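You operate a simulated robot arm through the tools that you are given. There is no shell and no other tool. Be economical: measure what you need, move in short steps, check, and stop when the job is done.

The job below is to be done with a simulated robot arm. You get a single attempt, and the scene is never put back.

Task
Put three of the yellow stands from the cart 29 padded top on the cart 62 padded top. Then fetch the folded yellow cloth and set it in the open carton on the cart 57 padded top. Then put the folded cloth on the shelf under the padded table. Then fetch the toner can and set it on the cart 57 lower deck. Keep to this order. Set down upright: yellow stand, toner can.

It is judged by the outcome, as a careful person would: the job done as asked, and still so three seconds after it is handed in. It fails if anything else is knocked over, pushed out of place, dropped, spilled or broken. Flat cloth is picked up by pressing the open fingertips on it (5 to 10 N) and closing them slowly along it; thin cloth reads only 2 to 8 mm in the jaws.

Robot
A 7-joint arm with a fingered hand on a trunk, on a base that drives. Base frame: it is fixed to the floor where the robot stands at the start and does not move with it; the origin is under the middle of the robot, x ahead of it, y to its left, z up. Readings come in mm, degrees, newtons and seconds.
With the tool pointing down near the work surface it reaches from about 100 to 700 mm from the robot's upright axis, wherever it stands. Its first joint turns from -69.0 to 172.0 degrees. Places, roughly: cart 57 lower deck [1300, -200, 200]; cart 62 padded top [4400, -2800, 900]; folded cloth (9x7x4 cm) [1100, 1800, 900]; folded yellow cloth (10x7x3 cm) [1200, 200, 900]; open carton [1250, -250, 1000]; shelf under the padded table [-500, 500, 300]; toner can [1000, 1750, 500]; yellow stand (4x4x5 cm) [700, 200, 900]. Payload 3.4 kg.
The tool frame sits at the grasp point between the pads (the TCP): z along the fingers, y along the line on which they close. The tips reach 39 mm beyond it. The gripper opens to 180 mm. The gripper's body begins 111 mm behind the TCP. The gripper is a hand of 3 fingers: y runs from the thumb to the fingers, the wrist lies at [0, 0, -262] in the tool frame, and closing takes about 1.5 s.
Orientation is that of the tool frame in the base frame, as a unit quaternion [x, y, z, w]. With the fingers straight down and closing along the base's y, the tool's x points along the base's -x, its y along +y and its z along -z.

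Tools
- The arm moves only by the tool drive_tool. Its argument "series" is a list of rows, each an object of numbers (a shift or turn left out is 0, a gripper value left out holds the last): "dx", "dy", "dz": the shift along the tool's x, y, z in m; "wx", "wy", "wz": the turn, a rotation vector about the tool's x, y, z in degrees. In form: [{"dx": .., "dy": .., "dz": .., "wx": .., "wy": .., "wz": ..}, ...]. A call has 1 to 8 rows; each row is the pose to reach, as a shift and turn from the pose commanded when the call began, along the tool's axes at that moment. "claw" is the closure in counts, from 0 (fully open) to 255 (shut), set as the call begins (left out, the last holds). Rows are played at 5 a second. More than 50 mm and 8.6 degrees between two rows, or a gripper value outside its range, and nothing of the call is played. Where a pose cannot be reached the arm comes as near as it can. A force on the tool above 40 N (or 10 N above the force at the start of the call, whichever is more), or a blocked arm, ends the call early, and 0.2 s more pass. Each finger travels about 72 mm/s and halts on what it meets, pressing with about 24 N; the grip force reading is that of the motor and also rises with nothing between the fingers. The clock runs only during rows and for 0.2 s after the last one: add rows that repeat a pose to give the fingers time. The reply holds the time, the measured pose of the TCP, the force on the tool along the base axes, the opening and the grip force, in the units named above and with some noise, with the torque about the TCP (base axes, N m) and any sound that the robot's microphone picked up.
- Cameras (640 x 400 px; columns grow to the right, rows downward): "scene" is now at [137.2, 19.5, 1755.8]; the picture's right is [0.42, -0.91, -0.00], its down [-0.85, -0.39, -0.36] and it looks along [0.32, 0.16, -0.93] (base axes); focal length 278 px, centre (320, 200). "wrist" rides on the gripper at [63, -36, -128] in the tool frame; the picture's right is [0.50, 0.87, 0.00], its down [-0.75, 0.44, -0.49] and it looks along [-0.43, 0.25, 0.87] (tool axes); focal length 226 px, centre (320, 200). There is no depth. A picture from a camera that has moved, and an enlarged one, comes with that camera's place and axes in the base frame and with its lens.
- capture(camera): a new picture of that camera. No time passes.
- raise_lower(by): slides the trunk up (or, below 0, down) by that many mm; the arm and the scene camera ride with it, the base frame stays. It gives what a move gives, with no picture.
- base_move(legs): drives the robot by 1 to 6 legs, each [ahead, left, turn to the left] in mm, mm and degrees, along the robot's own axes; the way and the turn of a leg run together, so that a leg with both is an arc; at most 1500 mm and 180 degrees a leg. The arm and the cameras ride along, it lands a little off, and it stops where it bumps. It gives what a move gives.
- finger_targets(finger1, finger2, thumb_bend): sets how far each is bent, from 0 (flat) to 1 (curled in); at 0.3 the hand is open as for a grip, at 0.7 the pads meet at the TCP. One left out holds its place. A second passes; each finger stops where it meets its share of the squeeze, and holds until it gets a number again. A gripper value or a shape takes the hand back. It gives what a move gives, with no picture; readings hold the bend of each and the force on the fingers (four entries, about 0 where the hand has none), thumb and palm.
- hand_shape(shape): the hand has 3 fingers and takes this shape, open, in about a second: jaw (thumb against the fingers, like two jaws); tri (thumb and two fingers); tip (a fingertip pinch); poke (one finger out to press); point (the index stretched); flat (the hand flat); cup (the hand cupped); fist (a fist). The gripper value then closes the fingers along that shape, each until it touches; the sizes above hold for jaw. It gives what a move gives, with no picture.
- turn_head(pan, tilt): turns the head with the scene camera to pan (to the left, within 143 degrees either way) and tilt (down, from -29 to 69), counted from straight ahead of the robot. It gives what a move gives.
- zoom(camera, box): a new picture of the part [left, top, right, bottom] of that camera's present view, enlarged. No time passes.
- close_job(): hands the job in; it is judged then, once.

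Work in short steps. Places have to be worked out from the pictures, the camera data and where the tool is seen: move nearer, look again, correct. Check each grasp and each placing, and mend what went wrong. You have 186 turns and 156 pictures in all, those below and enlarged ones among them. Open the gripper and draw the arm clear of the work before you hand the job in, unless the task says otherwise.

The tools are called after "Emit:" by a JSON object that holds its "fn" and its "kwargs". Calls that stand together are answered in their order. drive_tool: Moves the arm, as the interface text tells. Its arguments: {"type":"object","properties":{"series":{"type":"array","items":{"type":"object","properties":{"dx":{"type":"number"},"dy":{"type":"number"},"dz":{"type":"number"},"wx":{"type":"number"},"wy":{"type":"number"},"wz":{"type":"number"}}}},"claw":{"type":"number"}},"required":["series"]} The other tools are called the same way: raise_lower (by) slides the trunk up or down; hand_shape (shape) gives the hand a shape; finger_targets (finger1, finger2, thumb_bend) moves the fingers one by one; base_move (legs) drives the base; turn_head (pan, tilt) turns the head that bears the scene camera; capture (camera) takes a picture; zoom (camera, box) takes an enlarged picture of a part of a camera's view; close_job () hands the job in.

At the start:

```text
time: 0.0
ee_pos: [524.1, 11.3, 1149.6]
tool_rot: [0.0, 1.0, 0.001, -0.001]
force: [0.2, -0.1, 0.4]
wrist_torque: [-0.04, -0.01, 0.01]
gripper_width: 179.5
grip_force: 0.0
shape: jaw
bend: [0.3, 0.3, 0.3]
finger forces: [0.1, 0.0, 0.1, 0.0, 0.1, 0.0]
trunk travel left (down, up): [-250.0, 292.0]
robot x, y, heading: [1.2, -1.5, 0.1]
head pan, tilt: [25.1, 68.8]
```

scene: 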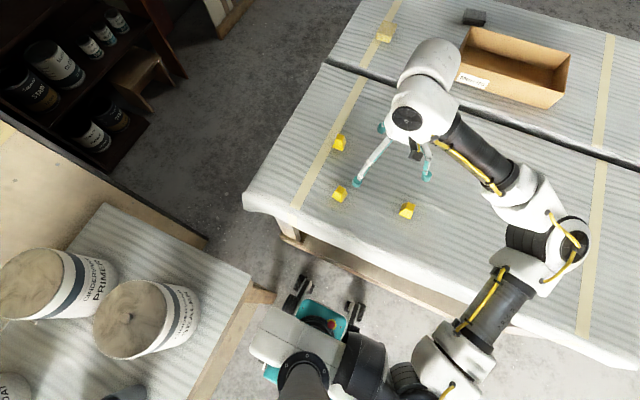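
wrist: 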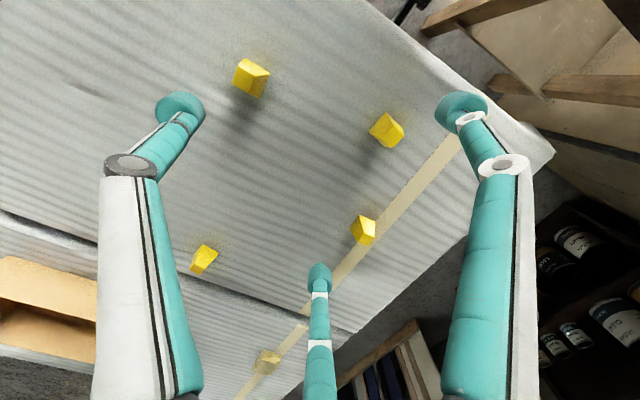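

I'll look around first: zoom on the stands and turn the head for the way to cart 62.

Emit:
{"fn": "zoom", "kwargs": {"camera": "wrist", "box": [180, 40, 440, 290]}}

Emit:
{"fn": "turn_head", "kwargs": {"pan": -35, "tilt": 15}}

Emit:
{"fn": "capture", "kwargs": {"camera": "scene"}}

Emit:
{"fn": "turn_head", "kwargs": {"pan": 40, "tilt": 25}}

Emit:
{"fn": "capture", "kwargs": {"camera": "scene"}}

Emit:
{"fn": "turn_head", "kwargs": {"pan": 110, "tilt": 35}}

Emit:
{"fn": "capture", "kwargs": {"camera": "scene"}}

Emit:
{"fn": "turn_head", "kwargs": {"pan": -110, "tilt": 25}}

Emit:
{"fn": "capture", "kwargs": {"camera": "scene"}}

```text
1.60 times, centred on (310, 165) of wrist
camera zoom: at [460.9, -26.2, 1277.2], right [-0.5, 0.87, 0.0], down [0.75, 0.43, 0.49], along [0.42, 0.25, -0.87], focal length 362 px, centre (336, 256)
```

zoom: 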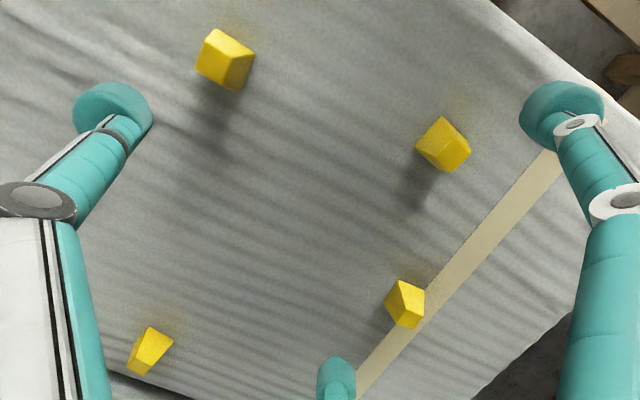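

```text
time: 1.3
ee_pos: [520.6, 14.2, 1151.5]
tool_rot: [0.0, 1.0, 0.001, 0.001]
force: [0.7, 0.1, 0.0]
wrist_torque: [-0.01, 0.01, -0.04]
gripper_width: 179.7
grip_force: 0.0
shape: jaw
bend: [0.3, 0.3, 0.3]
finger forces: [0.1, 0.0, 0.0, 0.1, 0.1, 0.0]
trunk travel left (down, up): [-250.0, 292.0]
robot x, y, heading: [-5.7, 1.6, 0.0]
head pan, tilt: [-35.0, 15.0]
```

```text
152 pictures are left
camera scene: at [163.3, -57.9, 1831.1], right [-0.57, -0.82, 0.0], down [-0.22, 0.15, -0.96], along [0.79, -0.55, -0.26], focal length 278 px, centre (320, 200)
```

scene: 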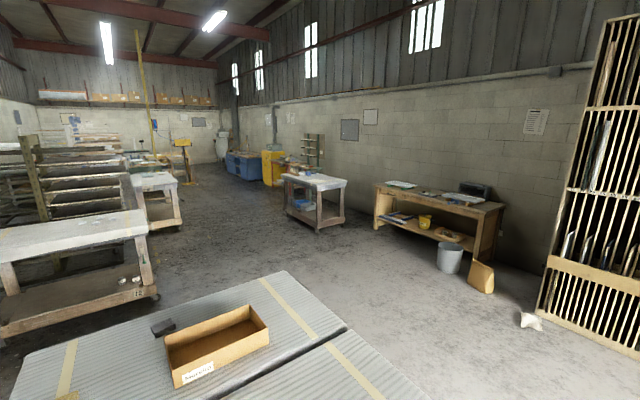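

```text
time: 2.8
ee_pos: [520.0, 13.0, 1151.2]
tool_rot: [0.0, 1.0, -0.001, 0.001]
force: [-0.3, -0.6, 0.6]
wrist_torque: [-0.01, 0.01, -0.01]
gripper_width: 179.8
grip_force: 0.2
shape: jaw
bend: [0.3, 0.3, 0.3]
finger forces: [0.1, 0.0, 0.1, 0.1, 0.0, 0.0]
trunk travel left (down, up): [-250.0, 292.0]
robot x, y, heading: [-0.2, -0.8, -0.1]
head pan, tilt: [40.0, 25.0]
```

```text
151 pictures are left
camera scene: at [157.3, 54.7, 1815.3], right [0.64, -0.77, 0.0], down [-0.33, -0.27, -0.91], along [0.69, 0.58, -0.42], focal length 278 px, centre (320, 200)
```

scene: 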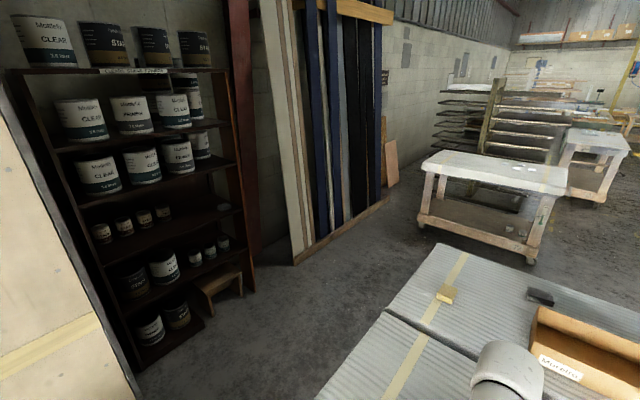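

```text
time: 4.2
ee_pos: [520.3, 12.2, 1150.3]
tool_rot: [0.0, 1.0, 0.0, 0.001]
force: [0.1, -0.2, -0.5]
wrist_torque: [-0.02, -0.02, 0.05]
gripper_width: 180.1
grip_force: 0.1
shape: jaw
bend: [0.3, 0.3, 0.3]
finger forces: [0.1, 0.1, 0.1, 0.0, 0.0, 0.1]
trunk travel left (down, up): [-250.0, 292.0]
robot x, y, heading: [2.7, -0.4, -0.1]
head pan, tilt: [110.0, 35.0]
```

```text
150 pictures are left
camera scene: at [56.6, 78.4, 1800.0], right [0.94, 0.34, 0.0], down [0.19, -0.54, -0.82], along [-0.28, 0.77, -0.57], focal length 278 px, centre (320, 200)
```

scene: 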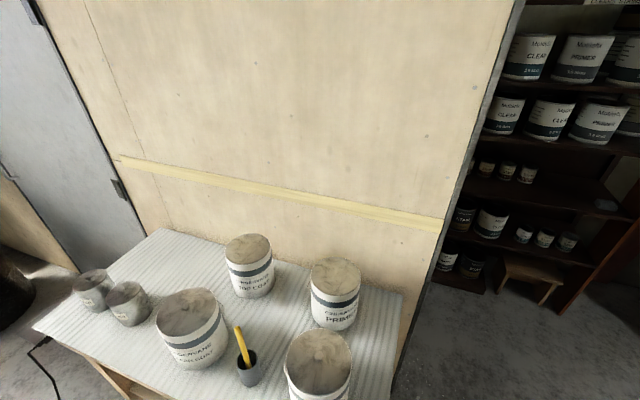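

```text
time: 7.3
ee_pos: [521.3, 13.2, 1151.7]
tool_rot: [0.001, 1.0, -0.001, 0.0]
force: [0.4, -0.2, 0.1]
wrist_torque: [-0.02, 0.01, 0.01]
gripper_width: 179.5
grip_force: 0.1
shape: jaw
bend: [0.3, 0.3, 0.3]
finger forces: [0.0, 0.0, 0.1, 0.0, 0.0, 0.0]
trunk travel left (down, up): [-250.0, 292.0]
robot x, y, heading: [2.0, -2.0, -0.1]
head pan, tilt: [-110.0, 25.0]
```

```text
149 pictures are left
camera scene: at [55.3, -90.9, 1815.3], right [-0.94, 0.34, 0.0], down [0.14, 0.4, -0.91], along [-0.31, -0.85, -0.42], focal length 278 px, centre (320, 200)
```

scene: 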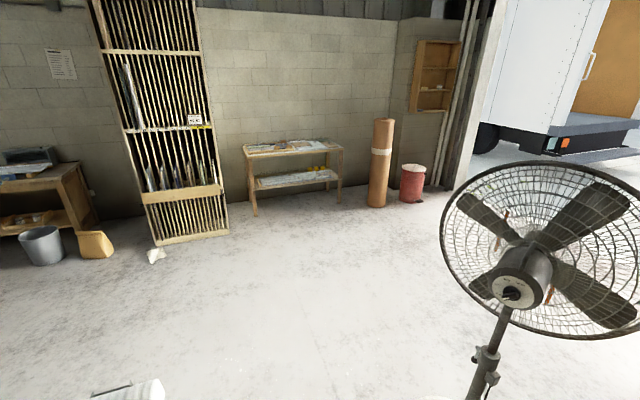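

Stands are at roughly (479,114), (519,-108), (664,200), (908,-67). Before grasping, I check how the fingers come together by closing in the air (I'm well above the table).

Emit:
{"fn": "turn_head", "kwargs": {"pan": 0, "tilt": 60}}

Emit:
{"fn": "drive_tool", "kwargs": {"series": [{}, {}, {}, {}, {}, {}, {}, {}], "claw": 200}}

Emit:
{"fn": "capture", "kwargs": {"camera": "wrist"}}

Emit:
{"fn": "capture", "kwargs": {"camera": "scene"}}

```text
time: 9.2
ee_pos: [522.3, 13.0, 1150.6]
tool_rot: [0.0, 1.0, -0.001, 0.001]
force: [1.0, -0.3, 0.4]
wrist_torque: [-0.01, 0.0, 0.02]
gripper_width: 180.1
grip_force: 0.1
shape: jaw
bend: [0.3, 0.3, 0.3]
finger forces: [0.0, 0.0, 0.1, 0.0, 0.0, 0.0]
trunk travel left (down, up): [-250.0, 292.0]
robot x, y, heading: [-0.8, 2.9, -0.3]
head pan, tilt: [0.0, 60.0]
```

```text
time: 11.0
ee_pos: [520.4, 12.6, 1152.1]
tool_rot: [0.0, 1.0, 0.0, 0.001]
force: [0.1, -0.4, -0.1]
wrist_torque: [0.0, 0.01, 0.01]
gripper_width: 39.4
grip_force: 0.1
shape: jaw
bend: [0.72, 0.72, 0.74]
finger forces: [0.0, 0.0, 0.1, 0.0, 0.0, 0.0]
trunk travel left (down, up): [-250.0, 292.0]
robot x, y, heading: [1.8, -0.8, -0.0]
head pan, tilt: [0.0, 60.0]
```

```text
148 pictures are left
camera wrist: at [457.3, -24.2, 1278.5], right [-0.5, 0.87, 0.0], down [0.75, 0.44, 0.49], along [0.43, 0.25, -0.87], focal length 226 px, centre (320, 200)
```

wrist: 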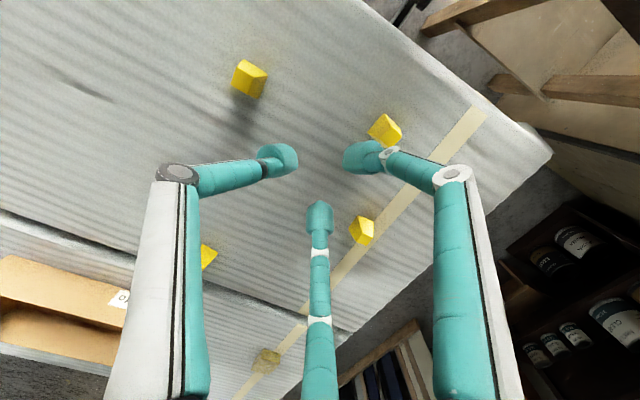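

```text
147 pictures are left
camera scene: at [153.2, -4.3, 1765.1], right [0.0, -1.0, 0.0], down [-0.87, 0.0, -0.5], along [0.5, 0.0, -0.87], focal length 278 px, centre (320, 200)
```

scene: 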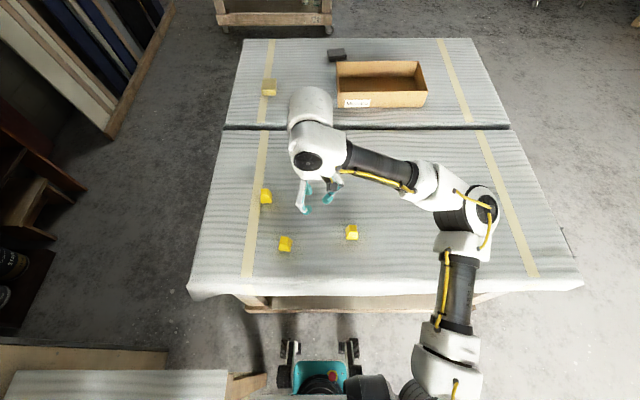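

The fingers converge radially in jaw. I'll see what "tip" and "tri" look like for gripping a 4 cm piece.

Emit:
{"fn": "hand_shape", "kwargs": {"shape": "tip"}}

Emit:
{"fn": "capture", "kwargs": {"camera": "wrist"}}

Emit:
{"fn": "drive_tool", "kwargs": {"series": [{}, {}, {}, {}, {}, {}, {}, {}], "claw": 200}}

Emit:
{"fn": "capture", "kwargs": {"camera": "wrist"}}

Emit:
{"fn": "hand_shape", "kwargs": {"shape": "tri"}}

Emit:
{"fn": "capture", "kwargs": {"camera": "wrist"}}

```text
time: 11.9
ee_pos: [521.8, 13.5, 1150.9]
tool_rot: [0.0, 1.0, 0.0, 0.001]
force: [0.0, 0.4, -0.3]
wrist_torque: [0.01, 0.0, 0.0]
gripper_width: 179.9
grip_force: 0.0
shape: tip
bend: [0.3, 0.3, 0.3]
finger forces: [0.1, 0.0, 0.0, 0.0, 0.0, 0.0]
trunk travel left (down, up): [-250.0, 292.0]
robot x, y, heading: [0.4, -5.4, -0.1]
head pan, tilt: [0.0, 60.0]
```

```text
146 pictures are left
camera wrist: at [457.3, -24.2, 1278.5], right [-0.5, 0.87, 0.0], down [0.75, 0.44, 0.49], along [0.43, 0.25, -0.87], focal length 226 px, centre (320, 200)
```

wrist: 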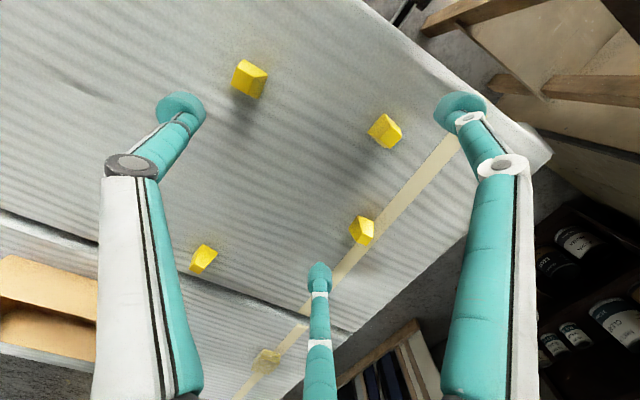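

```text
time: 13.7
ee_pos: [521.3, 11.6, 1151.2]
tool_rot: [0.0, 1.0, 0.001, 0.001]
force: [-0.1, -0.8, -0.1]
wrist_torque: [-0.05, 0.06, 0.03]
gripper_width: 39.3
grip_force: 0.1
shape: tip
bend: [0.72, 0.72, 0.74]
finger forces: [0.0, 0.1, 0.1, 0.1, 0.0, 0.0]
trunk travel left (down, up): [-250.0, 292.0]
robot x, y, heading: [3.2, 2.7, 0.1]
head pan, tilt: [0.0, 60.0]
```

```text
145 pictures are left
camera wrist: at [457.3, -24.2, 1278.5], right [-0.5, 0.87, 0.0], down [0.75, 0.44, 0.49], along [0.43, 0.25, -0.87], focal length 226 px, centre (320, 200)
```

wrist: 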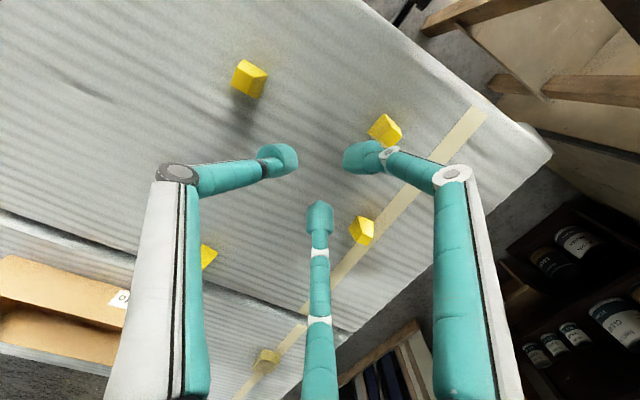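

```text
time: 14.6
ee_pos: [520.0, 12.2, 1151.2]
tool_rot: [0.0, 1.0, 0.0, 0.001]
force: [-0.9, 0.0, -0.8]
wrist_torque: [0.04, 0.0, 0.03]
gripper_width: 179.7
grip_force: 0.1
shape: tri
bend: [0.3, 0.3, 0.3]
finger forces: [0.1, 0.0, 0.1, 0.0, 0.1, 0.1]
trunk travel left (down, up): [-250.0, 292.0]
robot x, y, heading: [-1.1, -0.4, 0.1]
head pan, tilt: [0.0, 60.0]
```

```text
144 pictures are left
camera wrist: at [457.3, -24.2, 1278.5], right [-0.5, 0.87, 0.0], down [0.75, 0.44, 0.49], along [0.43, 0.25, -0.87], focal length 226 px, centre (320, 200)
```

wrist: 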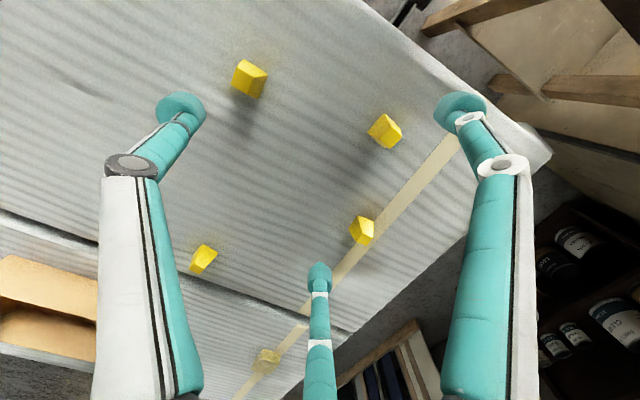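

All shapes are the same three-point grip, so I use jaw. I move above the nearest stand (~(479,114)) and look closer.

Emit:
{"fn": "hand_shape", "kwargs": {"shape": "jaw"}}

Emit:
{"fn": "drive_tool", "kwargs": {"series": [{"dx": 0.016, "dy": 0.04}, {"dx": 0.032, "dy": 0.08}, {"dx": 0.042, "dy": 0.101, "dz": 0.03}, {"dx": 0.042, "dy": 0.101, "dz": 0.07}, {"dx": 0.042, "dy": 0.101, "dz": 0.1}, {"dx": 0.042, "dy": 0.101, "dz": 0.1}], "claw": 0}}

Emit:
{"fn": "capture", "kwargs": {"camera": "wrist"}}

Emit:
{"fn": "zoom", "kwargs": {"camera": "scene", "box": [240, 170, 380, 260]}}

```text
time: 15.5
ee_pos: [520.9, 12.4, 1151.3]
tool_rot: [0.0, 1.0, -0.001, 0.001]
force: [-0.2, 0.0, 0.7]
wrist_torque: [-0.02, -0.01, 0.02]
gripper_width: 180.1
grip_force: 0.1
shape: jaw
bend: [0.3, 0.3, 0.3]
finger forces: [0.0, 0.0, 0.0, 0.1, 0.1, 0.0]
trunk travel left (down, up): [-250.0, 292.0]
robot x, y, heading: [0.6, 1.2, -0.1]
head pan, tilt: [0.0, 60.0]
```

```text
time: 16.9
ee_pos: [480.0, 116.4, 1051.4]
tool_rot: [0.0, 1.0, -0.001, 0.001]
force: [1.1, -0.3, -0.5]
wrist_torque: [-0.06, 0.0, 0.01]
gripper_width: 179.7
grip_force: 0.0
shape: jaw
bend: [0.3, 0.3, 0.3]
finger forces: [0.1, 0.0, 0.1, 0.0, 0.1, 0.0]
trunk travel left (down, up): [-250.0, 292.0]
robot x, y, heading: [-2.1, 2.0, -0.1]
head pan, tilt: [0.0, 60.0]
```

```text
143 pictures are left
camera wrist: at [416.0, 80.2, 1177.9], right [-0.5, 0.87, 0.0], down [0.75, 0.44, 0.49], along [0.43, 0.24, -0.87], focal length 226 px, centre (320, 200)
```

wrist: 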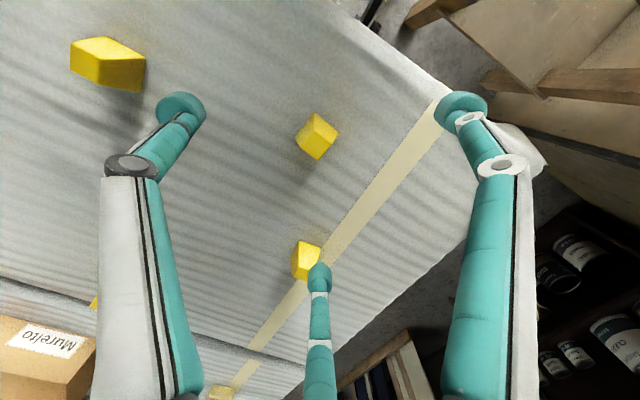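

```text
4.44 times, centred on (310, 215) of scene
camera zoom: at [152.6, -1.3, 1765.2], right [0.0, -1.0, 0.0], down [-0.87, 0.0, -0.5], along [0.5, 0.0, -0.87], focal length 1237 px, centre (364, 133)
```

zoom: 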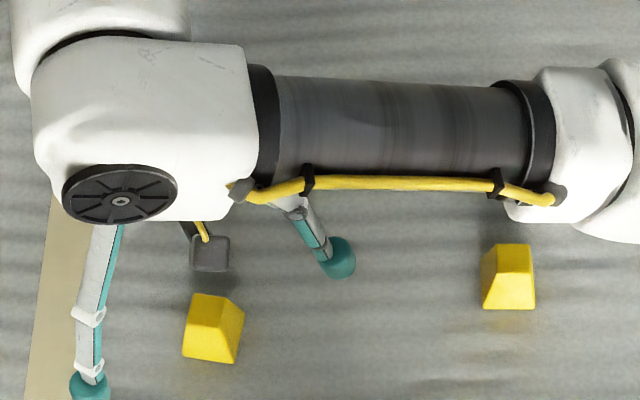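

The stands are truncated pyramids; this one triangulates to about (479,112), pad at about 872. I descend to TCP z≈922 and watch the force.

Emit:
{"fn": "drive_tool", "kwargs": {"series": [{"dz": 0.03, "dy": -0.004}, {"dz": 0.06, "dy": -0.004}, {"dz": 0.09, "dy": -0.004}, {"dz": 0.11, "dy": -0.004}, {"dz": 0.12, "dy": -0.004}, {"dz": 0.13, "dy": -0.004}, {"dz": 0.13, "dy": -0.004}]}}

Emit:
{"fn": "capture", "kwargs": {"camera": "wrist"}}

Emit:
{"fn": "zoom", "kwargs": {"camera": "scene", "box": [220, 150, 380, 260]}}

```text
time: 18.6
ee_pos: [478.9, 111.5, 926.7]
tool_rot: [0.001, 1.0, 0.003, 0.007]
force: [2.4, -4.4, 19.4]
wrist_torque: [0.41, 1.41, 0.08]
gripper_width: 179.7
grip_force: 0.1
shape: jaw
bend: [0.31, 0.3, 0.29]
finger forces: [16.7, 0.3, 0.0, 0.1, 2.6, 0.0]
trunk travel left (down, up): [-250.0, 292.0]
robot x, y, heading: [1.6, 0.7, -0.2]
head pan, tilt: [0.0, 60.0]
stopped in row 7: the force on the tool passed its limit at 42 N (the readings are from after the stop); the commanded pose is now the measured one
```

```text
141 pictures are left
camera wrist: at [413.6, 73.6, 1052.4], right [-0.5, 0.87, 0.0], down [0.75, 0.43, 0.5], along [0.44, 0.25, -0.86], focal length 226 px, centre (320, 200)
```

wrist: 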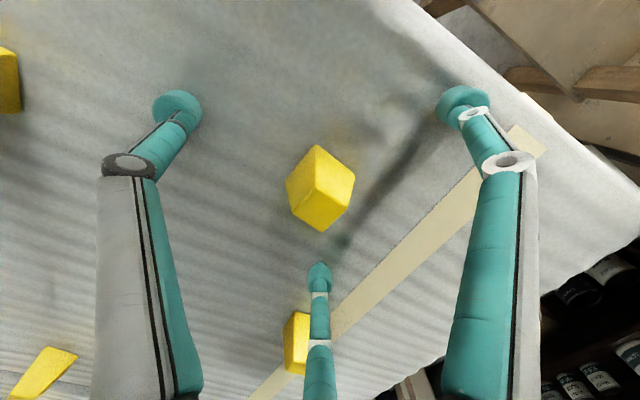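

```text
3.64 times, centred on (300, 205) of scene
camera zoom: at [152.3, -6.0, 1765.2], right [0.0, -1.0, 0.0], down [-0.87, 0.0, -0.5], along [0.5, 0.0, -0.87], focal length 1012 px, centre (393, 182)
```

zoom: 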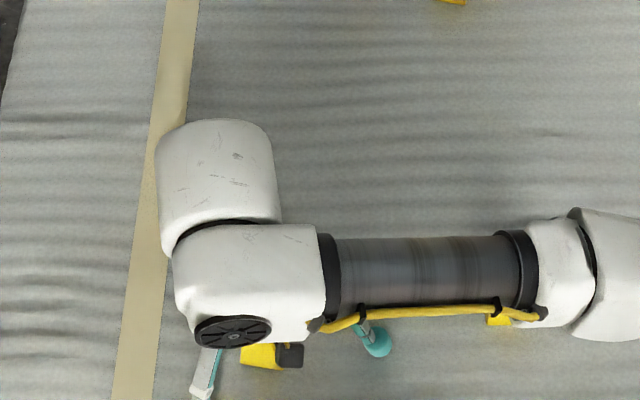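

Open tips touched the pad at TCP ≈930. I lift slightly, half-close so the tips curl up, then go down again.

Emit:
{"fn": "drive_tool", "kwargs": {"series": [{"dz": -0.015, "dx": -0.005}, {"dz": -0.015, "dx": -0.005}, {"dz": -0.015, "dx": -0.005}, {"dz": -0.015, "dx": -0.005}, {"dz": -0.015, "dx": -0.005}, {"dz": -0.015, "dx": -0.005}], "claw": 125}}

Emit:
{"fn": "drive_tool", "kwargs": {"series": [{"dz": 0.01}, {"dz": 0.015}, {"dz": 0.02}, {"dz": 0.024}]}}

Emit:
{"fn": "capture", "kwargs": {"camera": "wrist"}}

```text
time: 20.0
ee_pos: [481.9, 111.8, 940.0]
tool_rot: [0.0, 1.0, 0.002, 0.005]
force: [0.7, 0.0, -0.6]
wrist_torque: [0.02, 0.01, 0.01]
gripper_width: 130.2
grip_force: 1.6
shape: jaw
bend: [0.33, 0.67, 0.31]
finger forces: [0.0, 0.2, 0.0, 0.0, 0.0, 0.0]
trunk travel left (down, up): [-250.0, 292.0]
robot x, y, heading: [-2.9, 3.2, -0.1]
head pan, tilt: [0.0, 60.0]
```

```text
time: 21.0
ee_pos: [481.3, 108.8, 919.4]
tool_rot: [0.001, 1.0, 0.003, 0.008]
force: [-2.3, -7.2, 32.4]
wrist_torque: [-0.54, 0.14, -0.05]
gripper_width: 21.3
grip_force: 23.9
shape: jaw
bend: [0.77, 0.73, 0.88]
finger forces: [0.1, 0.1, 0.0, 0.1, 34.7, 0.0]
trunk travel left (down, up): [-250.0, 292.0]
robot x, y, heading: [-0.9, -3.7, -0.1]
head pan, tilt: [0.0, 60.0]
```

```text
139 pictures are left
camera wrist: at [416.4, 71.7, 1045.7], right [-0.5, 0.87, 0.0], down [0.75, 0.43, 0.51], along [0.44, 0.25, -0.86], focal length 226 px, centre (320, 200)
```

wrist: 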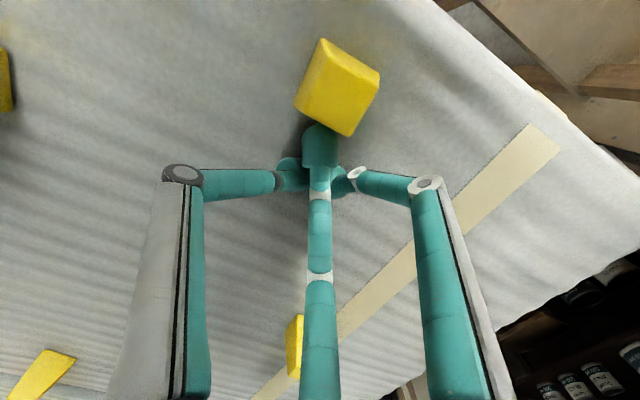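

The fingers closed unevenly (two were stalled on the pad) and pushed the stand towards the robot, still on the cart. I lift, open and look again; next time I'll pre-shape the fingers in free air.

Emit:
{"fn": "drive_tool", "kwargs": {"series": [{"dz": -0.04}, {"dz": -0.08}, {"dz": -0.12}, {"dz": -0.12}, {"dz": -0.12}]}}

Emit:
{"fn": "finger_targets", "kwargs": {"finger1": 0.5, "finger2": 0.5, "thumb_bend": 0.5}}

Emit:
{"fn": "capture", "kwargs": {"camera": "wrist"}}

Emit:
{"fn": "zoom", "kwargs": {"camera": "scene", "box": [220, 150, 380, 260]}}

```text
time: 22.2
ee_pos: [479.1, 113.9, 1034.1]
tool_rot: [0.0, 1.0, 0.001, 0.005]
force: [-0.2, -0.2, -0.2]
wrist_torque: [-0.02, -0.04, -0.01]
gripper_width: 18.6
grip_force: 24.2
shape: jaw
bend: [0.77, 0.73, 0.83]
finger forces: [0.0, 0.0, 0.0, 0.0, 0.1, 0.0]
trunk travel left (down, up): [-250.0, 292.0]
robot x, y, heading: [-2.2, 0.8, -0.2]
head pan, tilt: [0.0, 60.0]
```

```text
time: 23.2
ee_pos: [479.2, 113.1, 1034.7]
tool_rot: [0.001, 1.0, 0.002, 0.004]
force: [0.4, 0.2, 0.5]
wrist_torque: [0.01, 0.04, 0.01]
gripper_width: 72.4
grip_force: 0.0
shape: fingers
bend: [0.5, 0.5, 0.5]
finger forces: [0.0, 0.0, 0.0, 0.0, 0.0, 0.1]
trunk travel left (down, up): [-250.0, 292.0]
robot x, y, heading: [-2.5, -0.9, -0.0]
head pan, tilt: [0.0, 60.0]
```

```text
138 pictures are left
camera wrist: at [414.5, 75.6, 1160.2], right [-0.5, 0.87, 0.0], down [0.75, 0.43, 0.5], along [0.43, 0.25, -0.87], focal length 226 px, centre (320, 200)
```

wrist: 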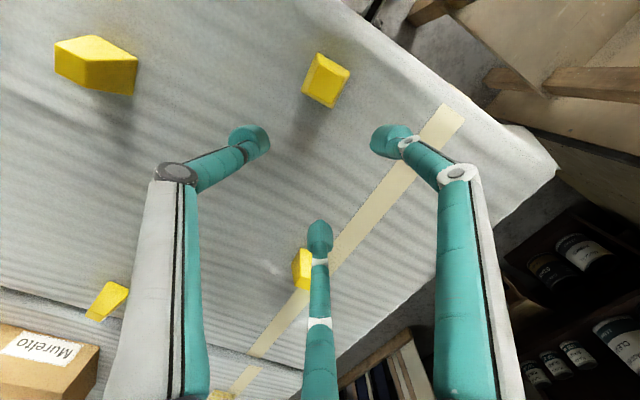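

```text
3.64 times, centred on (300, 205) of scene
camera zoom: at [153.4, -2.7, 1765.1], right [0.0, -1.0, 0.0], down [-0.87, 0.0, -0.5], along [0.5, 0.0, -0.87], focal length 1012 px, centre (393, 182)
```

zoom: 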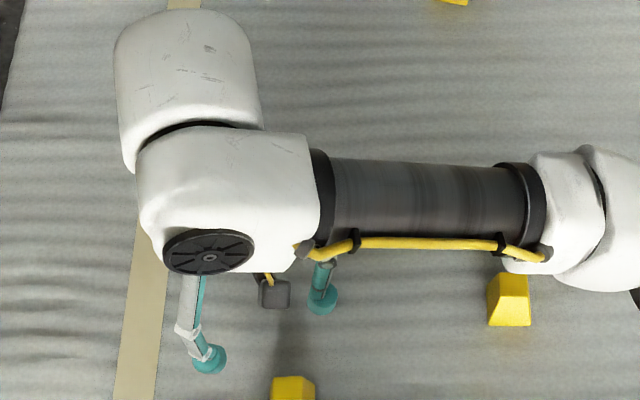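

The stand is upright at about (428,86). I move over it at z≈975 with fingers at 0.5 and re-check the centring.

Emit:
{"fn": "drive_tool", "kwargs": {"series": [{"dx": 0.025, "dy": -0.013}, {"dx": 0.051, "dy": -0.026}, {"dx": 0.051, "dy": -0.026, "dz": 0.03}, {"dx": 0.051, "dy": -0.026, "dz": 0.06}, {"dx": 0.051, "dy": -0.026, "dz": 0.06}]}}

Emit:
{"fn": "capture", "kwargs": {"camera": "wrist"}}

Emit:
{"fn": "capture", "kwargs": {"camera": "scene"}}

```text
time: 24.4
ee_pos: [430.0, 84.1, 974.1]
tool_rot: [0.001, 1.0, 0.001, 0.006]
force: [-0.2, -0.3, 0.4]
wrist_torque: [-0.01, -0.01, -0.02]
gripper_width: 72.4
grip_force: 0.1
shape: fingers
bend: [0.5, 0.5, 0.5]
finger forces: [0.1, 0.1, 0.0, 0.0, 0.0, 0.0]
trunk travel left (down, up): [-250.0, 292.0]
robot x, y, heading: [-1.6, 1.0, 0.1]
head pan, tilt: [0.0, 60.0]
```

```text
136 pictures are left
camera wrist: at [365.4, 47.2, 1100.9], right [-0.5, 0.87, 0.0], down [0.75, 0.43, 0.5], along [0.43, 0.25, -0.87], focal length 226 px, centre (320, 200)
```

wrist: 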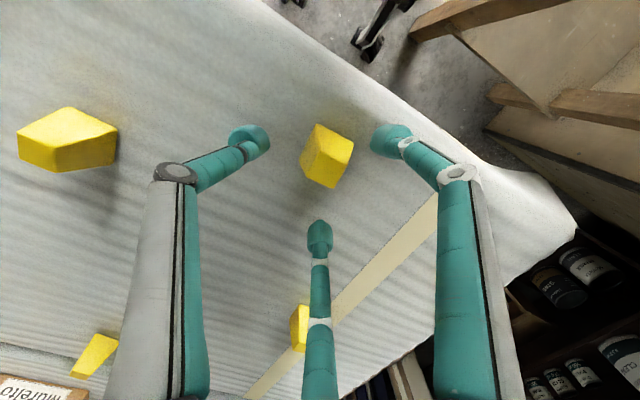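

```text
135 pictures are left
camera scene: at [152.9, -3.7, 1765.1], right [0.0, -1.0, 0.0], down [-0.87, 0.0, -0.5], along [0.5, 0.0, -0.87], focal length 278 px, centre (320, 200)
```

scene: 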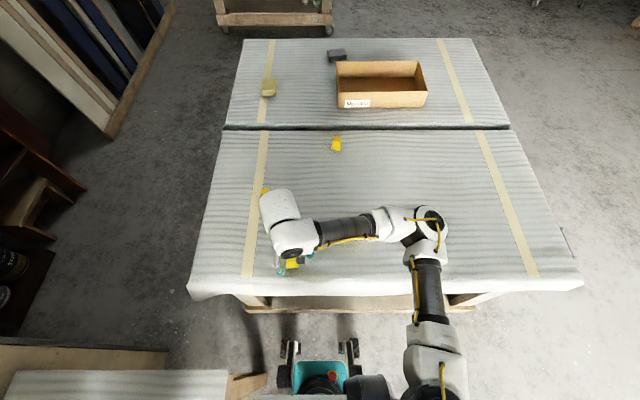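

Two-view triangulation puts the stand at (419,86), visual centre z≈906. I shift over it, widen fingers slightly, and descend.

Emit:
{"fn": "finger_targets", "kwargs": {"finger1": 0.44, "finger2": 0.44, "thumb_bend": 0.44}}

Emit:
{"fn": "drive_tool", "kwargs": {"series": [{"dx": 0.011, "dy": 0.002}, {"dx": 0.011, "dy": 0.002, "dz": 0.02}, {"dx": 0.011, "dy": 0.002, "dz": 0.035}, {"dx": 0.011, "dy": 0.002, "dz": 0.045}, {"dx": 0.011, "dy": 0.002, "dz": 0.05}, {"dx": 0.011, "dy": 0.002, "dz": 0.05}]}}

Emit:
{"fn": "capture", "kwargs": {"camera": "wrist"}}

```text
time: 25.4
ee_pos: [431.0, 84.0, 973.9]
tool_rot: [0.0, 1.0, 0.002, 0.005]
force: [0.4, -0.2, -0.7]
wrist_torque: [0.0, 0.01, -0.01]
gripper_width: 96.4
grip_force: 0.1
shape: fingers
bend: [0.44, 0.44, 0.44]
finger forces: [0.0, 0.0, 0.0, 0.0, 0.1, 0.0]
trunk travel left (down, up): [-250.0, 292.0]
robot x, y, heading: [-3.2, -1.2, 0.2]
head pan, tilt: [0.0, 60.0]
```

```text
time: 26.6
ee_pos: [420.9, 90.8, 932.1]
tool_rot: [0.0, 1.0, 0.006, 0.013]
force: [-6.3, 1.6, 23.4]
wrist_torque: [-1.68, 0.34, -0.35]
gripper_width: 100.4
grip_force: 12.0
shape: fingers
bend: [0.44, 0.44, 0.44]
finger forces: [0.3, 0.0, 0.0, 0.1, 24.0, 0.1]
trunk travel left (down, up): [-250.0, 292.0]
robot x, y, heading: [1.2, -1.8, -0.1]
head pan, tilt: [0.0, 60.0]
stopped in row 5: the force on the tool passed its limit at 47 N (the readings are from after the stop); the commanded pose is now the measured one
```

```text
134 pictures are left
camera wrist: at [353.9, 53.6, 1058.8], right [-0.5, 0.87, 0.0], down [0.74, 0.43, 0.51], along [0.45, 0.26, -0.86], focal length 226 px, centre (320, 200)
```

wrist: 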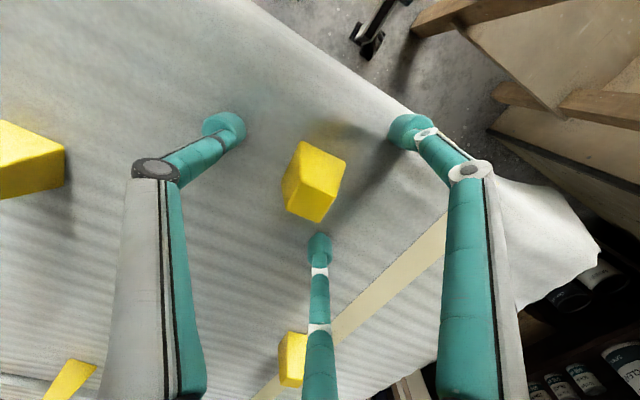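

The thumb tip touches the pad at TCP≈932, and the stand is centred at (420,86). I lift 6 mm, remove the tilt, and close evenly.

Emit:
{"fn": "drive_tool", "kwargs": {"series": [{"dz": -0.006, "dy": -0.003, "wx": 0.7, "wy": 1.5}, {"dz": -0.006, "dy": -0.003, "wx": 0.7, "wy": 1.5}]}}

Emit:
{"fn": "finger_targets", "kwargs": {"finger1": 0.75, "finger2": 0.75, "thumb_bend": 0.75}}

Emit:
{"fn": "capture", "kwargs": {"camera": "wrist"}}

```text
time: 27.2
ee_pos: [420.7, 88.5, 936.9]
tool_rot: [0.0, 1.0, -0.003, -0.003]
force: [0.5, 0.0, 0.7]
wrist_torque: [0.01, 0.01, -0.01]
gripper_width: 97.1
grip_force: 0.0
shape: fingers
bend: [0.44, 0.44, 0.44]
finger forces: [0.0, 0.1, 0.0, 0.0, 0.0, 0.0]
trunk travel left (down, up): [-250.0, 292.0]
robot x, y, heading: [2.9, -1.7, -0.3]
head pan, tilt: [0.0, 60.0]
```

```text
time: 28.2
ee_pos: [420.3, 89.0, 936.9]
tool_rot: [-0.001, 1.0, -0.002, -0.003]
force: [0.4, -1.8, 3.6]
wrist_torque: [0.05, -0.01, 0.01]
gripper_width: 18.6
grip_force: 14.0
shape: fingers
bend: [0.62, 0.6, 0.69]
finger forces: [7.9, 9.1, 0.0, 0.0, 11.3, 0.0]
trunk travel left (down, up): [-250.0, 292.0]
robot x, y, heading: [2.2, -0.8, -0.1]
head pan, tilt: [0.0, 60.0]
```

```text
133 pictures are left
camera wrist: at [359.0, 52.0, 1065.0], right [-0.5, 0.87, 0.0], down [0.76, 0.44, 0.49], along [0.42, 0.24, -0.87], focal length 226 px, centre (320, 200)
```

wrist: 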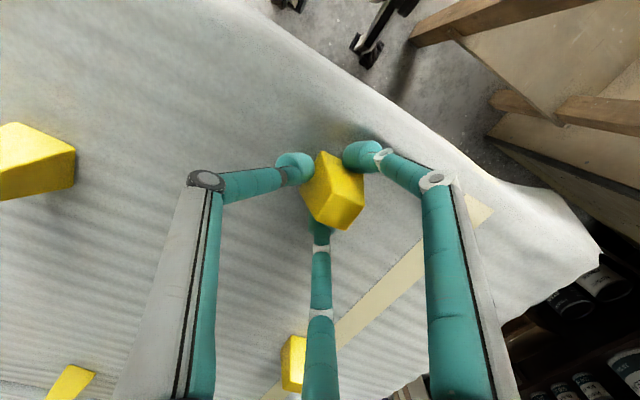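

All three fingers press on the stand (8–11 N). I lift and check it stays.

Emit:
{"fn": "drive_tool", "kwargs": {"series": [{"dz": -0.01}, {"dz": -0.02}, {"dz": -0.04}, {"dz": -0.07}, {"dz": -0.1}, {"dz": -0.1}]}}

Emit:
{"fn": "capture", "kwargs": {"camera": "wrist"}}

Emit:
{"fn": "zoom", "kwargs": {"camera": "scene", "box": [220, 190, 380, 290]}}

```text
time: 29.6
ee_pos: [427.4, 88.6, 1035.9]
tool_rot: [0.0, 1.0, -0.002, -0.004]
force: [-0.5, -0.5, -1.0]
wrist_torque: [0.0, 0.0, 0.02]
gripper_width: 14.2
grip_force: 11.3
shape: fingers
bend: [0.62, 0.6, 0.71]
finger forces: [6.6, 7.1, 0.0, 0.0, 8.3, 0.0]
trunk travel left (down, up): [-250.0, 292.0]
robot x, y, heading: [0.6, 1.0, -0.1]
head pan, tilt: [0.0, 60.0]
```

```text
132 pictures are left
camera wrist: at [363.6, 52.0, 1164.5], right [-0.5, 0.87, 0.0], down [0.76, 0.44, 0.49], along [0.42, 0.24, -0.87], focal length 226 px, centre (320, 200)
```

wrist: 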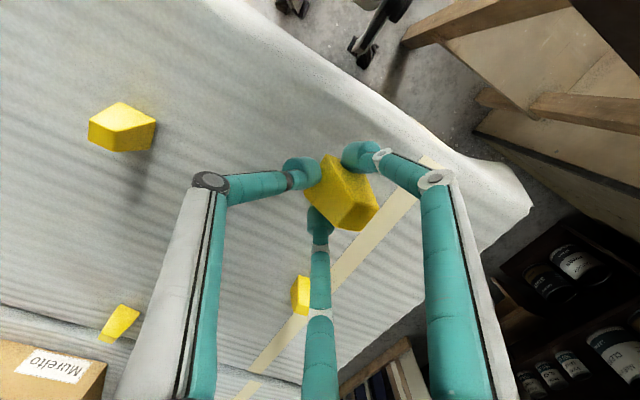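

```text
4.00 times, centred on (300, 240) of scene
camera zoom: at [154.1, -3.2, 1765.0], right [0.0, -1.0, 0.0], down [-0.87, 0.0, -0.5], along [0.5, 0.0, -0.87], focal length 1114 px, centre (400, 40)
```

zoom: 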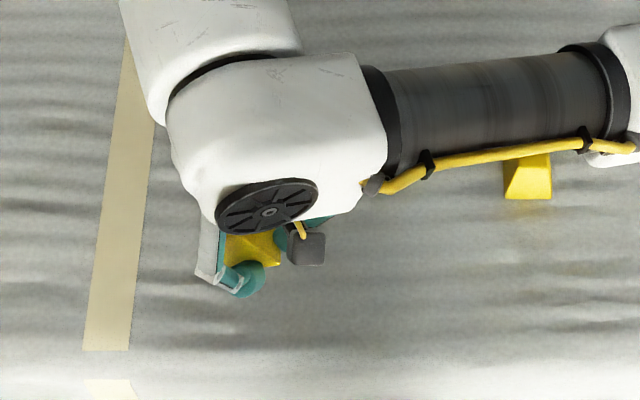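

Held, but it seems to have tilted a bit. I zoom in to judge.

Emit:
{"fn": "zoom", "kwargs": {"camera": "wrist", "box": [260, 120, 420, 250]}}

Emit:
{"fn": "turn_head", "kwargs": {"pan": 15, "tilt": 65}}

Emit:
{"fn": "zoom", "kwargs": {"camera": "scene", "box": [280, 180, 440, 300]}}

```text
3.08 times, centred on (340, 185) of wrist
camera zoom: at [363.6, 52.0, 1164.5], right [-0.5, 0.87, 0.0], down [0.76, 0.44, 0.49], along [0.42, 0.24, -0.87], focal length 696 px, centre (258, 246)
```

zoom: 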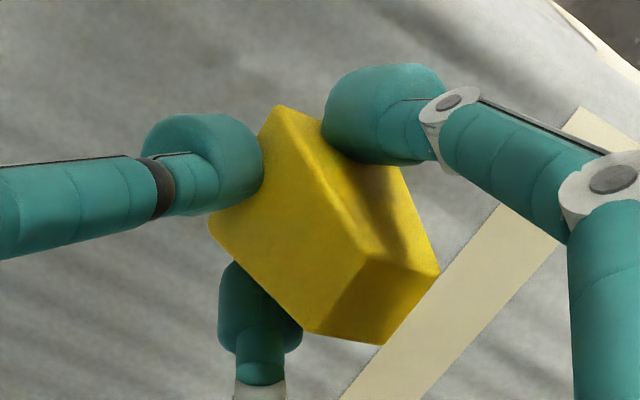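

```text
time: 30.3
ee_pos: [426.9, 88.7, 1036.9]
tool_rot: [0.0, 1.0, -0.003, -0.003]
force: [0.4, -1.1, -0.8]
wrist_torque: [0.0, -0.04, -0.03]
gripper_width: 13.8
grip_force: 11.3
shape: fingers
bend: [0.62, 0.6, 0.71]
finger forces: [6.6, 7.0, 0.0, 0.0, 8.4, 0.1]
trunk travel left (down, up): [-250.0, 292.0]
robot x, y, heading: [4.0, 3.1, -0.1]
head pan, tilt: [15.0, 65.0]
```

```text
3.33 times, centred on (360, 240) of scene
camera zoom: at [145.6, 12.4, 1759.6], right [0.26, -0.97, 0.0], down [-0.88, -0.23, -0.42], along [0.41, 0.11, -0.91], focal length 928 px, centre (187, 67)
```

zoom: 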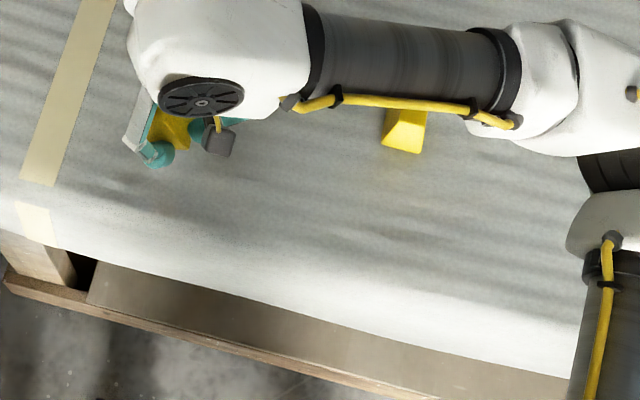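

It has rolled in the grasp. I set it back down gently, release, and regrasp lower with better alignment.

Emit:
{"fn": "drive_tool", "kwargs": {"series": [{"dz": 0.04}, {"dz": 0.07}, {"dz": 0.085}, {"dz": 0.092}, {"dz": 0.096}, {"dz": 0.099}]}}

Emit:
{"fn": "finger_targets", "kwargs": {"finger1": 0.5, "finger2": 0.5, "thumb_bend": 0.5}}

Emit:
{"fn": "zoom", "kwargs": {"camera": "wrist", "box": [240, 100, 400, 250]}}

```text
time: 31.7
ee_pos: [421.8, 87.1, 940.1]
tool_rot: [-0.001, 1.0, -0.002, -0.002]
force: [-0.3, -2.7, 5.6]
wrist_torque: [0.11, -0.03, -0.02]
gripper_width: 14.0
grip_force: 13.6
shape: fingers
bend: [0.63, 0.61, 0.7]
finger forces: [8.3, 9.3, 0.0, 0.0, 8.8, 0.0]
trunk travel left (down, up): [-250.0, 292.0]
robot x, y, heading: [0.3, 2.6, -0.2]
head pan, tilt: [15.0, 65.0]
```

```text
time: 32.7
ee_pos: [421.4, 88.7, 938.7]
tool_rot: [0.0, 1.0, -0.003, -0.003]
force: [-0.4, -0.3, 0.8]
wrist_torque: [-0.02, 0.02, 0.0]
gripper_width: 72.4
grip_force: 0.1
shape: fingers
bend: [0.5, 0.5, 0.5]
finger forces: [0.0, 0.0, 0.1, 0.1, 0.0, 0.0]
trunk travel left (down, up): [-250.0, 292.0]
robot x, y, heading: [-0.5, 2.0, -0.1]
head pan, tilt: [15.0, 65.0]
```

```text
2.67 times, centred on (320, 175) of wrist
camera zoom: at [358.9, 51.6, 1065.9], right [-0.5, 0.87, 0.0], down [0.76, 0.44, 0.49], along [0.42, 0.24, -0.87], focal length 603 px, centre (320, 267)
```

zoom: 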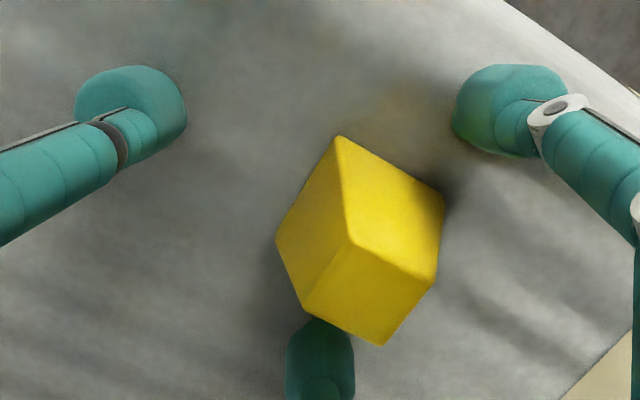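

The stand is upright, base aligned with the axes, centre about (421.5,101) — my tool was 12 mm off in y. I shift, lower to the contact limit and close again.

Emit:
{"fn": "drive_tool", "kwargs": {"series": [{"dy": 0.006, "wx": -0.2, "wy": -0.3}, {"dy": 0.0125, "wx": -0.2, "wy": -0.3}, {"dy": 0.0125, "dz": 0.004, "wx": -0.2, "wy": -0.3}, {"dy": 0.0125, "dz": 0.008, "wx": -0.2, "wy": -0.3}, {"dy": 0.0125, "dz": 0.008, "wx": -0.2, "wy": -0.3}]}}

Emit:
{"fn": "zoom", "kwargs": {"camera": "wrist", "box": [240, 100, 400, 250]}}

```text
time: 34.0
ee_pos: [422.6, 102.1, 935.0]
tool_rot: [0.0, 1.0, 0.003, 0.005]
force: [-0.9, -2.1, 20.9]
wrist_torque: [-0.08, 0.67, 0.08]
gripper_width: 72.7
grip_force: 10.7
shape: fingers
bend: [0.52, 0.5, 0.5]
finger forces: [13.8, 0.6, 0.1, 0.0, 6.4, 0.0]
trunk travel left (down, up): [-250.0, 292.0]
robot x, y, heading: [2.6, 2.5, -0.1]
head pan, tilt: [15.0, 65.0]
stopped in row 5: the force on the tool passed its limit at 42 N (the readings are from after the stop); the commanded pose is now the measured one
```

```text
2.67 times, centred on (320, 175) of wrist
camera zoom: at [357.4, 64.3, 1061.7], right [-0.5, 0.87, 0.0], down [0.75, 0.43, 0.5], along [0.43, 0.25, -0.86], focal length 603 px, centre (320, 267)
```

zoom: 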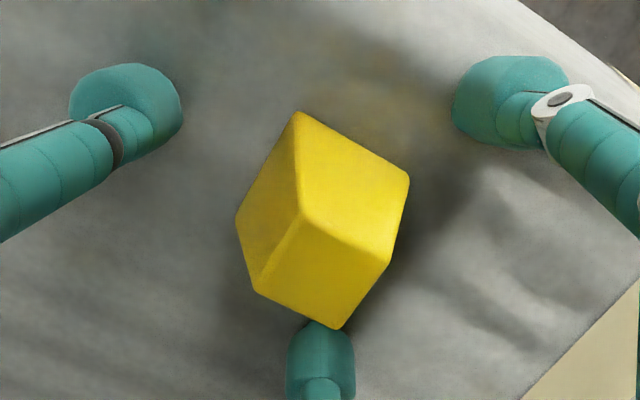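

Well centred now (top face at the TCP). I lift 2 mm and close evenly.

Emit:
{"fn": "drive_tool", "kwargs": {"series": [{"dz": -0.002, "wx": 0.3, "wy": 0.6}, {"dz": -0.002, "wx": 0.3, "wy": 0.6}]}}

Emit:
{"fn": "finger_targets", "kwargs": {"finger1": 0.8, "finger2": 0.8, "thumb_bend": 0.8}}

Emit:
{"fn": "zoom", "kwargs": {"camera": "wrist", "box": [240, 100, 400, 250]}}

Emit:
{"fn": "drive_tool", "kwargs": {"series": [{"dz": -0.01}, {"dz": -0.02}, {"dz": -0.04}, {"dz": -0.06}, {"dz": -0.06}]}}

Emit:
{"fn": "zoom", "kwargs": {"camera": "wrist", "box": [240, 100, 400, 250]}}

```text
time: 34.6
ee_pos: [421.2, 102.2, 934.3]
tool_rot: [0.0, 1.0, -0.001, -0.001]
force: [0.4, 0.4, 11.5]
wrist_torque: [0.34, -0.24, 0.01]
gripper_width: 72.1
grip_force: 6.4
shape: fingers
bend: [0.51, 0.51, 0.5]
finger forces: [3.6, 8.3, 0.1, 0.0, 0.0, 0.1]
trunk travel left (down, up): [-250.0, 292.0]
robot x, y, heading: [-2.7, -0.1, 0.2]
head pan, tilt: [15.0, 65.0]
```

```text
time: 35.6
ee_pos: [422.4, 101.7, 934.4]
tool_rot: [0.0, 1.0, -0.002, -0.001]
force: [0.3, 0.4, 0.1]
wrist_torque: [0.01, -0.02, 0.01]
gripper_width: 12.9
grip_force: 0.0
shape: fingers
bend: [0.77, 0.7, 0.81]
finger forces: [0.0, 0.0, 0.0, 0.0, 0.1, 0.0]
trunk travel left (down, up): [-250.0, 292.0]
robot x, y, heading: [4.4, -1.3, 0.2]
head pan, tilt: [15.0, 65.0]
```

```text
2.67 times, centred on (320, 175) of wrist
camera zoom: at [359.1, 64.7, 1062.6], right [-0.5, 0.87, 0.0], down [0.76, 0.44, 0.49], along [0.42, 0.24, -0.87], focal length 603 px, centre (320, 267)
```

zoom: 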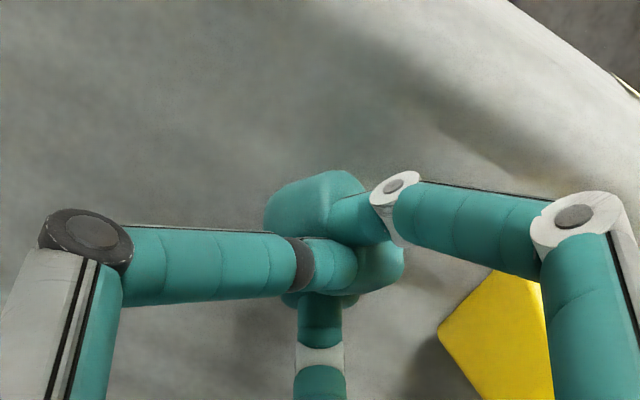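

```text
time: 36.8
ee_pos: [421.3, 102.2, 995.2]
tool_rot: [0.002, 1.0, -0.002, -0.002]
force: [-0.6, -0.1, -0.5]
wrist_torque: [0.0, 0.02, 0.01]
gripper_width: 12.8
grip_force: 0.1
shape: fingers
bend: [0.77, 0.7, 0.81]
finger forces: [0.0, 0.0, 0.1, 0.0, 0.0, 0.0]
trunk travel left (down, up): [-250.0, 292.0]
robot x, y, heading: [2.7, -4.0, 0.0]
head pan, tilt: [15.0, 65.0]
```

```text
2.67 times, centred on (320, 175) of wrist
camera zoom: at [358.9, 65.5, 1122.7], right [-0.5, 0.87, 0.0], down [0.76, 0.44, 0.49], along [0.42, 0.24, -0.87], focal length 603 px, centre (320, 267)
```

zoom: 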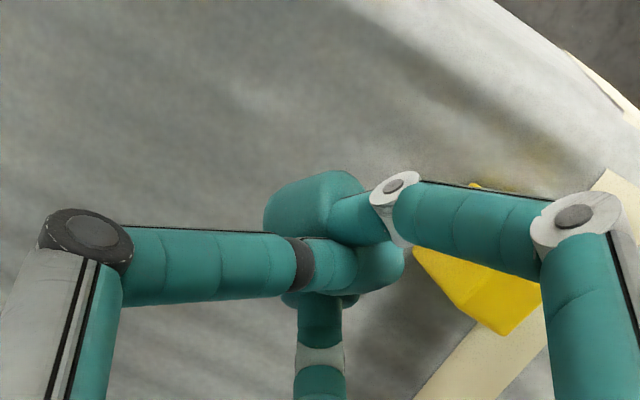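

The thumb pushed the stand out between the two fingers (faces parallel to them). I'll turn the hand 45° so two fingers meet adjacent faces and the thumb the opposite corner. First open up and locate it.

Emit:
{"fn": "drive_tool", "kwargs": {"series": [{"dz": -0.03}, {"dz": -0.03}]}}

Emit:
{"fn": "finger_targets", "kwargs": {"finger1": 0.4, "finger2": 0.4, "thumb_bend": 0.4}}

Emit:
{"fn": "zoom", "kwargs": {"camera": "wrist", "box": [240, 60, 480, 210]}}

```text
time: 37.4
ee_pos: [422.0, 101.1, 1025.4]
tool_rot: [0.001, 1.0, -0.002, -0.002]
force: [-0.5, 0.8, 0.0]
wrist_torque: [0.02, 0.01, 0.03]
gripper_width: 13.5
grip_force: 0.1
shape: fingers
bend: [0.77, 0.7, 0.81]
finger forces: [0.1, 0.0, 0.0, 0.0, 0.0, 0.0]
trunk travel left (down, up): [-250.0, 292.0]
robot x, y, heading: [-0.2, -0.5, -0.1]
head pan, tilt: [15.0, 65.0]
```

```text
time: 38.4
ee_pos: [420.4, 101.8, 1024.7]
tool_rot: [0.0, 1.0, -0.002, -0.002]
force: [-0.1, 0.2, 0.8]
wrist_torque: [-0.04, 0.03, 0.02]
gripper_width: 111.9
grip_force: 0.1
shape: fingers
bend: [0.4, 0.4, 0.4]
finger forces: [0.0, 0.0, 0.0, 0.0, 0.1, 0.0]
trunk travel left (down, up): [-250.0, 292.0]
robot x, y, heading: [2.6, 1.3, -0.1]
head pan, tilt: [15.0, 65.0]
```

```text
2.67 times, centred on (360, 135) of wrist
camera zoom: at [358.4, 65.2, 1153.3], right [-0.5, 0.87, 0.0], down [0.76, 0.44, 0.49], along [0.42, 0.24, -0.87], focal length 603 px, centre (213, 373)
```

zoom: 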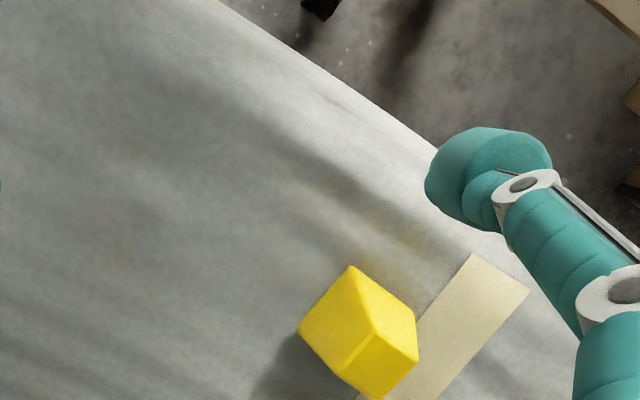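

Stand upright at (428,185), yaw about −5°. A 10° hand yaw puts one finger on a corner, the others nearly square on faces. I move there and look.

Emit:
{"fn": "drive_tool", "kwargs": {"series": [{"dx": -0.004, "dy": 0.042, "wz": -5}, {"dx": -0.007, "dy": 0.084, "wz": -10}, {"dx": -0.007, "dy": 0.084, "dz": 0.04, "wz": -10}, {"dx": -0.007, "dy": 0.084, "dz": 0.07, "wz": -10}, {"dx": -0.007, "dy": 0.084, "dz": 0.07, "wz": -10}]}}

Emit:
{"fn": "capture", "kwargs": {"camera": "wrist"}}

```text
time: 39.6
ee_pos: [429.0, 186.9, 955.3]
tool_rot: [-0.085, 0.996, -0.001, -0.001]
force: [0.4, 0.3, -0.4]
wrist_torque: [-0.02, -0.01, 0.02]
gripper_width: 112.2
grip_force: 0.0
shape: fingers
bend: [0.4, 0.4, 0.4]
finger forces: [0.0, 0.0, 0.0, 0.0, 0.1, 0.0]
trunk travel left (down, up): [-250.0, 292.0]
robot x, y, heading: [-1.3, -0.1, -0.1]
head pan, tilt: [15.0, 65.0]
```

```text
123 pictures are left
camera wrist: at [372.3, 139.7, 1082.4], right [-0.64, 0.77, 0.0], down [0.67, 0.56, 0.49], along [0.37, 0.31, -0.87], focal length 226 px, centre (320, 200)
```

wrist: 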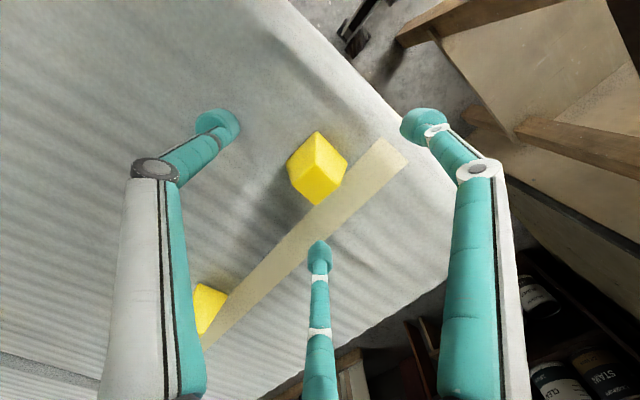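

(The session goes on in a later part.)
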